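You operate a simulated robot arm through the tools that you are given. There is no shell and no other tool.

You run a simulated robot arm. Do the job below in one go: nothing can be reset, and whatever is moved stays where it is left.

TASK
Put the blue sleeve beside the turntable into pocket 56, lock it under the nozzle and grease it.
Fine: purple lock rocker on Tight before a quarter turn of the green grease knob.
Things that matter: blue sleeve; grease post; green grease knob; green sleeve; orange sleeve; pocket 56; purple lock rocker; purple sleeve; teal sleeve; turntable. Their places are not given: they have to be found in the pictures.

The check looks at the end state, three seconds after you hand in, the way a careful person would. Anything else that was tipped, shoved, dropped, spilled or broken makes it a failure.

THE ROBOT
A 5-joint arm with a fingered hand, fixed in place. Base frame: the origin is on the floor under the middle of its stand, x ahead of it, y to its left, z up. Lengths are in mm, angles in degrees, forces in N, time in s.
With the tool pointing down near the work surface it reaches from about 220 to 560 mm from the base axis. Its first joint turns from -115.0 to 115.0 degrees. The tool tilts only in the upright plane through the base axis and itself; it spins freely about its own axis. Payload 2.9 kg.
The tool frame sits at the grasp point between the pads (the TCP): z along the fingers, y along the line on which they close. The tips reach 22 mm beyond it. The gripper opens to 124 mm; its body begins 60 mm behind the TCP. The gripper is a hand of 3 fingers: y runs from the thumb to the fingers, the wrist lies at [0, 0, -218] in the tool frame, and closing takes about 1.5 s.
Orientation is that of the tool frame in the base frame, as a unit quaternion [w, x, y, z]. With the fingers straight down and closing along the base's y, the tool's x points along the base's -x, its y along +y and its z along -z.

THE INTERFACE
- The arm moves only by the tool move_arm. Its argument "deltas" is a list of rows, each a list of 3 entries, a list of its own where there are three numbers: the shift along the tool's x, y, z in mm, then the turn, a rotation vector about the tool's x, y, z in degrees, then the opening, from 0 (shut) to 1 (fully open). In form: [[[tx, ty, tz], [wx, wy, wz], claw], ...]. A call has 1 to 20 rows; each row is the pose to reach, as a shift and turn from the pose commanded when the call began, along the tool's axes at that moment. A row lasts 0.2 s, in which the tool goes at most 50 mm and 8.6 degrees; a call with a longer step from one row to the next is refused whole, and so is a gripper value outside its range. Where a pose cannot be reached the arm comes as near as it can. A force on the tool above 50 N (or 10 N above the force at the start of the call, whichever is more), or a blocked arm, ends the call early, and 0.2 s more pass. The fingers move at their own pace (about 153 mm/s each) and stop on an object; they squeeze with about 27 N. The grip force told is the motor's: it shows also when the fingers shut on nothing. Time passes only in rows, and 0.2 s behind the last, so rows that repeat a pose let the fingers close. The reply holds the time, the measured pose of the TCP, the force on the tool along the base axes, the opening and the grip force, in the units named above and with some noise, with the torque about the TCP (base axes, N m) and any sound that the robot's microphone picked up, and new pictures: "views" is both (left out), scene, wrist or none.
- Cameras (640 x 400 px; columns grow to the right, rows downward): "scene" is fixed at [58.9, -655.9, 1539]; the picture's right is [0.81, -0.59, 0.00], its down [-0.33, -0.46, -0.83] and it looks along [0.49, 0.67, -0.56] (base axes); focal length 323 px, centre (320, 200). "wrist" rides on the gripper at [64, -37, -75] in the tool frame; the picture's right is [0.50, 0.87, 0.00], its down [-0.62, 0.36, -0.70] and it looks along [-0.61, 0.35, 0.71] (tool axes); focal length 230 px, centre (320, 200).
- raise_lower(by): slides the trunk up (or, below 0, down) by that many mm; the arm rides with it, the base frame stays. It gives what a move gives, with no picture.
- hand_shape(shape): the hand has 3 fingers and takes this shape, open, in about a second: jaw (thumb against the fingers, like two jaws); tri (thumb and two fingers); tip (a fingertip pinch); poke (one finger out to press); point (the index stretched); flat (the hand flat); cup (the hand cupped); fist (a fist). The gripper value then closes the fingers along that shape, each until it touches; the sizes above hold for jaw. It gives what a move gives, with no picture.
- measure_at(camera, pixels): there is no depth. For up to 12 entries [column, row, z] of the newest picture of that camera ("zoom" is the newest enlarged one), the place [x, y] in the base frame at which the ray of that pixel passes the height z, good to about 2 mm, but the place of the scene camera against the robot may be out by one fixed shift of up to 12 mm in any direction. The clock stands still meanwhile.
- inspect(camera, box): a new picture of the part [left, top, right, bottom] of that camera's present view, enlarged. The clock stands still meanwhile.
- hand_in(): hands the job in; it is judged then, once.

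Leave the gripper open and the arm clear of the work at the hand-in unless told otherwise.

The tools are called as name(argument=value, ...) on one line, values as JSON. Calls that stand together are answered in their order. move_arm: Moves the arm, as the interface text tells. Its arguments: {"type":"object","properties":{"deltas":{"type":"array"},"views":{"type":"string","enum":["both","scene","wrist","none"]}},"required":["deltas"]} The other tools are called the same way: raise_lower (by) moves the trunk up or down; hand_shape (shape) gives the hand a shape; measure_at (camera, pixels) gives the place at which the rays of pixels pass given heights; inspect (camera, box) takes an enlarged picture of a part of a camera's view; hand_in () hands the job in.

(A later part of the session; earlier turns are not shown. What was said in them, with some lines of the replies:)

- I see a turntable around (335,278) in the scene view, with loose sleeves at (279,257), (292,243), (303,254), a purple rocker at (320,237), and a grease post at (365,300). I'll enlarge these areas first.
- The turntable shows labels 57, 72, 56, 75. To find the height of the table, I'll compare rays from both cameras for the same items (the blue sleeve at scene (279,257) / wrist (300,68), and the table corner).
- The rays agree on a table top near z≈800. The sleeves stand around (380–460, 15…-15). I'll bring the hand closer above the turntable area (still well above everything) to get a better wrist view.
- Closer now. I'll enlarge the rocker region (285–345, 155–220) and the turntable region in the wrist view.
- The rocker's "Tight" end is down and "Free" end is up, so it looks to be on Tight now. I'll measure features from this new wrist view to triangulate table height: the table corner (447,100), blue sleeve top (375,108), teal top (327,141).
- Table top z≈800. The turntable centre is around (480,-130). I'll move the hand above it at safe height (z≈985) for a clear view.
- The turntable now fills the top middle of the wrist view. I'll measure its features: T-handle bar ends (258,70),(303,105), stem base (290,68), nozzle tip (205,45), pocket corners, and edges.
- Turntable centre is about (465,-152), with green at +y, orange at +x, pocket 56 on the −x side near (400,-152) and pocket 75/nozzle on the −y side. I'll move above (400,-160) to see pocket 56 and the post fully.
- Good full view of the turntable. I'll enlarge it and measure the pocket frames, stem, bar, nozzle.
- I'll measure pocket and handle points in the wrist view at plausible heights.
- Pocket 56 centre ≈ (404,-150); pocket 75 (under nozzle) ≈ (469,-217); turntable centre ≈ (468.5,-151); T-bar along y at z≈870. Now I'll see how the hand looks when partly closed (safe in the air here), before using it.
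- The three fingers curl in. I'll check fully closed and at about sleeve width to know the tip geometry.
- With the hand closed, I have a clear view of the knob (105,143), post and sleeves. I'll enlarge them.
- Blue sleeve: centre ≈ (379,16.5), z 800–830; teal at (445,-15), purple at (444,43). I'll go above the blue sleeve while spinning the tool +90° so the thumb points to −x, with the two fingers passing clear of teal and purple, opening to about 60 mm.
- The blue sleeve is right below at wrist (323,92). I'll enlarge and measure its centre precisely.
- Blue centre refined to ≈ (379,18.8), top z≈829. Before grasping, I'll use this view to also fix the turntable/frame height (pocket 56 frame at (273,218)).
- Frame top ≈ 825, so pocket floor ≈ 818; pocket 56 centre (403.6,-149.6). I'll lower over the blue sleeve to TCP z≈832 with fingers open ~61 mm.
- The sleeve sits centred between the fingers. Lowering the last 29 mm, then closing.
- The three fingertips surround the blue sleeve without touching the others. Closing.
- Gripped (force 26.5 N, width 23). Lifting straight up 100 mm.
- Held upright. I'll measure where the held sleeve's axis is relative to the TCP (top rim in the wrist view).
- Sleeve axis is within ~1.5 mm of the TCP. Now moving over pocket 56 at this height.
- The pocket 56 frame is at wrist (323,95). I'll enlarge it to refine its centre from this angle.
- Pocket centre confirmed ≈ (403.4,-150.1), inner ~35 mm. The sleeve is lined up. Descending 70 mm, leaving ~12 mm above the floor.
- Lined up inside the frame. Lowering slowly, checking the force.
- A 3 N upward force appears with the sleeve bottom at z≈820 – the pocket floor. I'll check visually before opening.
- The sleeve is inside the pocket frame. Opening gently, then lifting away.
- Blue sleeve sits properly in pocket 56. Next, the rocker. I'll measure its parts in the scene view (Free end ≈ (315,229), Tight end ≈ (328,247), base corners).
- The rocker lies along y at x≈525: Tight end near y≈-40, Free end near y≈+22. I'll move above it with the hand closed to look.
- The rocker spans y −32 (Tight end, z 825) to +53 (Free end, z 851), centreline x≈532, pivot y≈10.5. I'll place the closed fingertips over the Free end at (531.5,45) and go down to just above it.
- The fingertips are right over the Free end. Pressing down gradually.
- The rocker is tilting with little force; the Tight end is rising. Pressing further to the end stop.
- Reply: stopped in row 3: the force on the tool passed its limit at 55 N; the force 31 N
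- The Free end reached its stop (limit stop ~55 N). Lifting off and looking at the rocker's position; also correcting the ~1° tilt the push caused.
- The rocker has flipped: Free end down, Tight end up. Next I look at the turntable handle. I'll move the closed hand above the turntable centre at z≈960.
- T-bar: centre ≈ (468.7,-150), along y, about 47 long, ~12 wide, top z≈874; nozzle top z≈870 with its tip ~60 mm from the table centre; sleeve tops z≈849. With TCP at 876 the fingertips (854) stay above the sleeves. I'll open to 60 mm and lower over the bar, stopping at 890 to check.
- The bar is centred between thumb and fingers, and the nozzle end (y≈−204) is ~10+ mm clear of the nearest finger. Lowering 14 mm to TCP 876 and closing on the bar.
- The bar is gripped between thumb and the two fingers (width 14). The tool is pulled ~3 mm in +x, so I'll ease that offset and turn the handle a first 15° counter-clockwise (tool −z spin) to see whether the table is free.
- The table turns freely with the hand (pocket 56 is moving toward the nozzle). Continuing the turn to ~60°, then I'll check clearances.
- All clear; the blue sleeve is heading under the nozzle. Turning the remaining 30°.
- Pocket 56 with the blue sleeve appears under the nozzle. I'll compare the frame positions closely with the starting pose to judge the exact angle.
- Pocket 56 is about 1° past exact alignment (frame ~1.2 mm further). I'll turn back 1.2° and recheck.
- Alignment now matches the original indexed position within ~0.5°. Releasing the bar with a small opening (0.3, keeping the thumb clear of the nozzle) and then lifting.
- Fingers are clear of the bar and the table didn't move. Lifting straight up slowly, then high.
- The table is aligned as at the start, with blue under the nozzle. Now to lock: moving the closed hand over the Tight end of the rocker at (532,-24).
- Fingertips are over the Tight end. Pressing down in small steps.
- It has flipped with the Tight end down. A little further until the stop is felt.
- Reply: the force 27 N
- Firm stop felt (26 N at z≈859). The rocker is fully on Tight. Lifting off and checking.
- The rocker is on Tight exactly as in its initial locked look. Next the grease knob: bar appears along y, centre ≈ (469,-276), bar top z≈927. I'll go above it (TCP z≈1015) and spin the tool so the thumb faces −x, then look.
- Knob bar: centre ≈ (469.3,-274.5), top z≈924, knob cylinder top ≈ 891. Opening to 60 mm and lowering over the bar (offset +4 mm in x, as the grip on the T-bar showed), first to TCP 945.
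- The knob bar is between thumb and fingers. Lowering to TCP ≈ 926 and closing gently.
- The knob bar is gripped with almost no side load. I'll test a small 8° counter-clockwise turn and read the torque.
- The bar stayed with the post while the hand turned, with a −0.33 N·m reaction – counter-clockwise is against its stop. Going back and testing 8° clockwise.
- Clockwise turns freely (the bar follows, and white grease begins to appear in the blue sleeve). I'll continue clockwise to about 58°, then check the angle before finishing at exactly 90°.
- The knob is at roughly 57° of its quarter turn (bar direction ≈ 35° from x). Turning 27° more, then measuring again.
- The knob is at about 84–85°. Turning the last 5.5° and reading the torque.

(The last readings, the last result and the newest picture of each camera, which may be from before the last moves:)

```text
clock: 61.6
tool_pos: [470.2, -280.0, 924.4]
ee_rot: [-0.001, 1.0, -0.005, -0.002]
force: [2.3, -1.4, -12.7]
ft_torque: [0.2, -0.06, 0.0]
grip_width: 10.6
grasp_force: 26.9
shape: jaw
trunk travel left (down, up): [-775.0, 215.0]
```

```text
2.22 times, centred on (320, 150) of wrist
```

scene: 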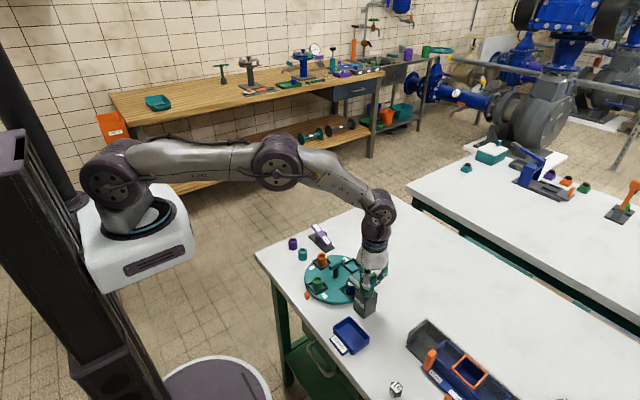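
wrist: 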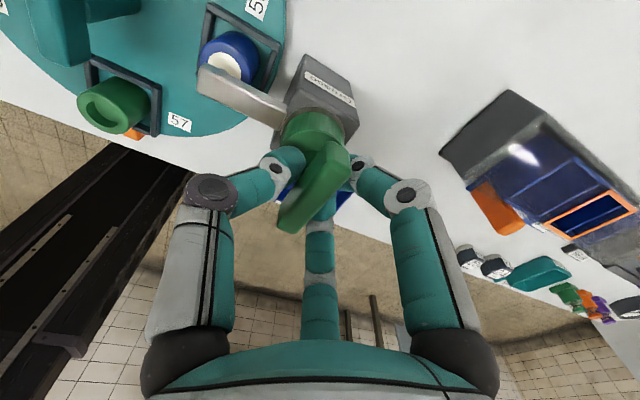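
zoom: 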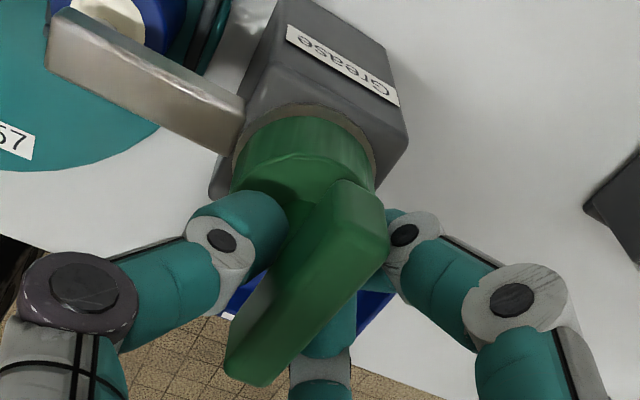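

Hand has turned 90.6° and the knob follows freely (no torque). I'll open gently, lift off, and inspect the knob angle from above.

move_arm(deltas=[[[0, 0, 0], [0, 0, 0], 0.12], [[0, 0, 0], [0, 0, 0], 0.2], [[0, 0, 0], [0, 0, 0], 0.3], [[0, 0, 0], [0, 0, 0], 0.4], [[0, 0, 0], [0, 0, 0], 0.42], [[0, 0, 0], [0, 0, 0], 0.42]], views="wrist")

move_arm(deltas=[[[0, 0, -8], [0, 0, 0], 0.42], [[0, 0, -20], [0, 0, 0], 0.42], [[0, 0, -40], [0, 0, 0], 0.42], [[0, 0, -65], [0, 0, 0], 0.3], [[0, 0, -80], [0, 0, 0], 0.1], [[0, 0, -80], [0, 0, 0], 0], [[0, 0, -80], [0, 0, 0], 0]])

inspect(camera="wrist", box=[220, 10, 420, 160])

inspect(camera="scene", box=[340, 255, 390, 305])

```text
clock: 63.0
tool_pos: [467.4, -279.2, 925.8]
ee_rot: [0.001, 1.0, -0.004, -0.001]
force: [-0.1, 0.3, -1.0]
ft_torque: [-0.02, -0.03, -0.02]
grip_width: 51.2
grasp_force: 0.1
shape: jaw
trunk travel left (down, up): [-775.0, 215.0]
```

wrist: 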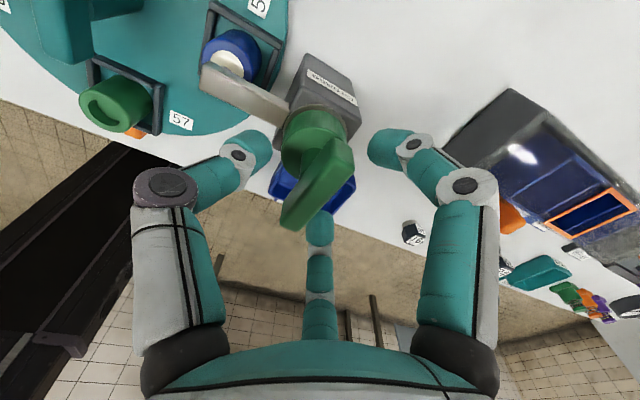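

```text
clock: 64.6
tool_pos: [468.5, -278.4, 1005.3]
ee_rot: [0.0, 1.0, -0.004, -0.001]
force: [0.7, 0.3, -0.4]
ft_torque: [0.01, -0.01, -0.03]
grip_width: 0.2
grasp_force: 26.8
shape: jaw
trunk travel left (down, up): [-775.0, 215.0]
```

scene: 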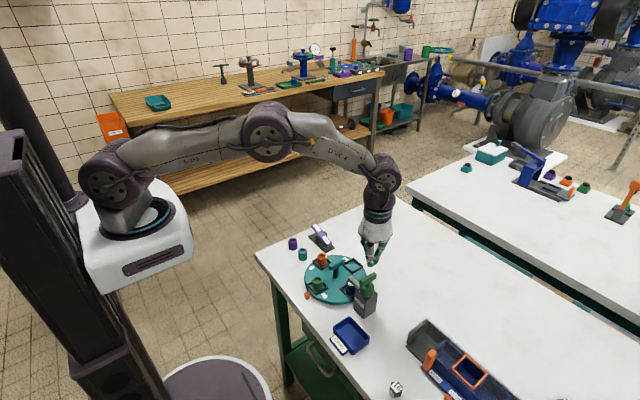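
wrist: 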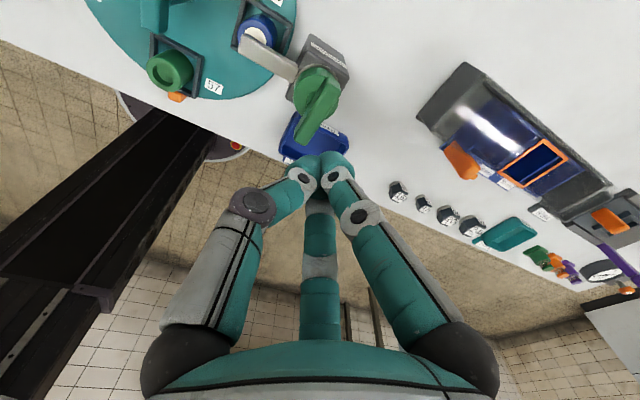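

```text
2.67 times, centred on (320, 85) of wrist
```

zoom: 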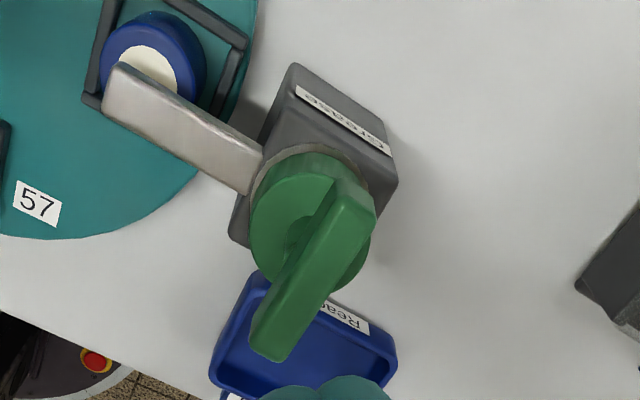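

```text
8.00 times, centred on (365, 280) of scene
```

zoom: 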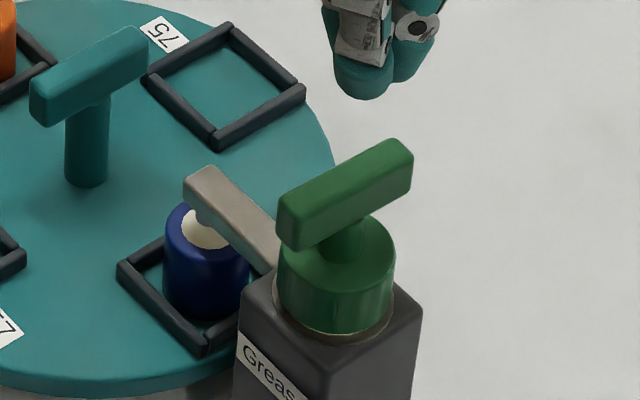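

measure_at(camera="wrist", pixels=[[333.9, 81.2, 924], [299.7, 141.2, 924], [326.8, 76.5, 924], [341, 87, 924], [294, 136, 924], [307, 146, 924]])

inspect(camera="scene", box=[350, 265, 390, 300])

```text
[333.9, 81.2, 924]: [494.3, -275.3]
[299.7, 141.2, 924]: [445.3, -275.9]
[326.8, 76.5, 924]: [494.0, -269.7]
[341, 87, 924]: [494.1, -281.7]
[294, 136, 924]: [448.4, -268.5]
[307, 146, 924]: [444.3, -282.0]
```

```text
11.43 times, centred on (370, 282) of scene
```

zoom: 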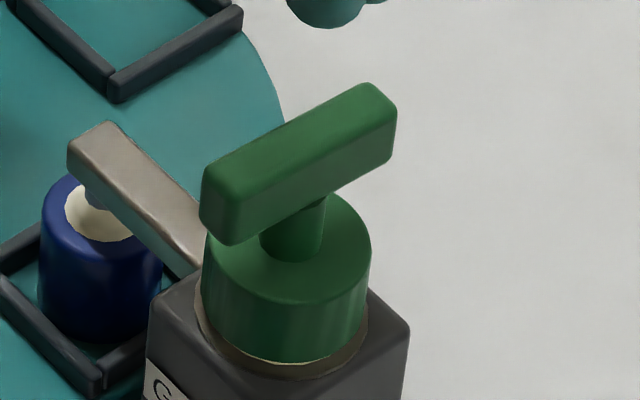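

measure_at(camera="zoom", pixels=[[205, 168, 924], [362, 85, 924], [240, 190, 924], [397, 105, 924]])

inspect(camera="scene", box=[270, 220, 400, 320])

```text
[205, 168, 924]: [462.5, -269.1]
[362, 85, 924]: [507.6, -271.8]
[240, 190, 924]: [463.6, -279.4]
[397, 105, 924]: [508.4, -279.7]
```

```text
4.00 times, centred on (335, 270) of scene
```

zoom: 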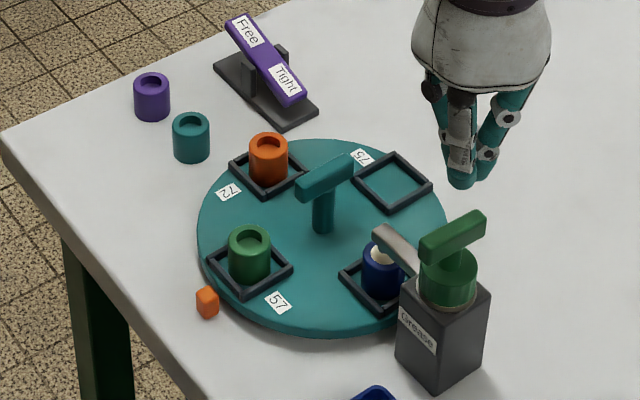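

The knob bar now lies along x (quarter turn done, within ~1–2°), grease shows in the blue sleeve under the nozzle, the rocker is on Tight, and the others are undisturbed. Retreating up and away, opening the hand.

move_arm(deltas=[[[0, 0, -35], [0, 0, 0], 0], [[0, 0, -75], [0, 0, 0], 0], [[-10, -20, -115], [0, 0, 0], 0.3], [[-25, -55, -130], [0, 0, 0], 0.6], [[-45, -95, -130], [0, 0, 0], 1], [[-65, -135, -130], [0, 0, 0], 1], [[-85, -175, -130], [0, 0, 0], 1], [[-105, -215, -130], [0, 0, 0], 1], [[-120, -250, -130], [0, 0, 0], 1], [[-120, -250, -130], [0, 0, 0], 1], [[-120, -250, -130], [0, 0, 0], 1]])

inspect(camera="scene", box=[335, 260, 385, 310])

inspect(camera="scene", box=[260, 210, 400, 330])

```text
clock: 67.0
tool_pos: [350.6, -28.8, 1137.3]
ee_rot: [0.0, 1.0, -0.006, 0.0]
force: [0.3, -0.6, 0.2]
ft_torque: [0.0, 0.0, -0.06]
grip_width: 124.0
grasp_force: 0.0
shape: jaw
trunk travel left (down, up): [-775.0, 215.0]
```

scene: 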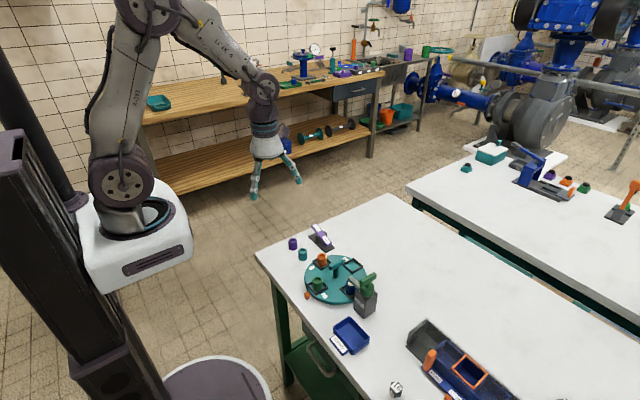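
wrist: 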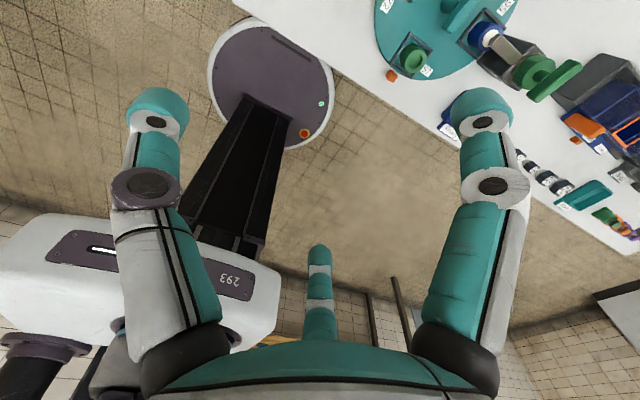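

```text
8.00 times, centred on (360, 285) of scene
```

zoom: 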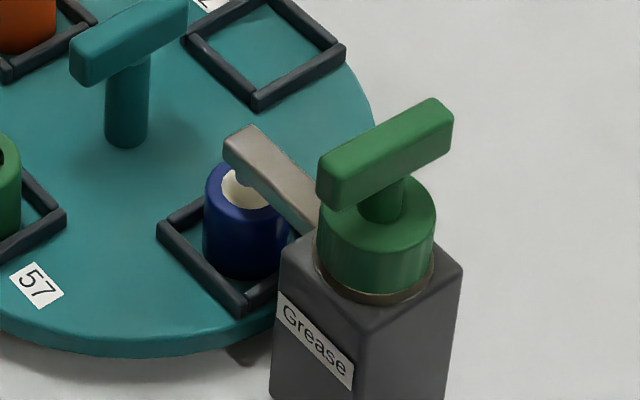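

```text
3.33 times, centred on (330, 270) of scene
```

zoom: 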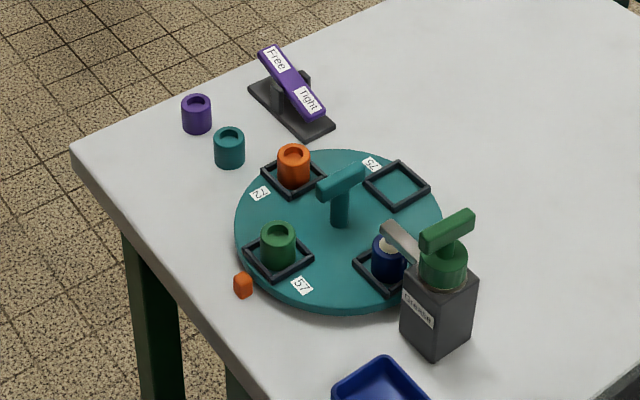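

End state: the blue sleeve sits in pocket 56 under the nozzle with grease in its bore. The rocker is on Tight and the knob has had its quarter turn. The green, orange, teal and purple sleeves are all upright and undisturbed. The arm is clear with the hand open, so I'm handing in.

hand_in()

```text
The job is handed in.
```

The job is handed in, and the last pictures show it finished; I have no result from the check yet.

- **Sleeve:** the blue sleeve is in pocket 56. I turned the turntable a quarter turn so that pocket 56 sits under the nozzle, within about half a degree of where pocket 75 started.
- **Lock:** the rocker was already on Tight at the start. I pressed Free to let the table turn, then pressed Tight again until it hit its stop, before touching the knob. I did not test that the table is actually held, only that the rocker is fully down on Tight.
- **Grease:** I first tried the knob counter-clockwise, but it was against its stop and did not move. I then turned it a quarter turn clockwise, which measures 90° to within about 2°. Grease shows in the blue sleeve's bore, and I saw none spilled.
- **Other items:** the green and orange sleeves turned with the table and still stand upright in their pockets. The teal and purple sleeves were not touched.

The arm is clear of the work with the gripper open.
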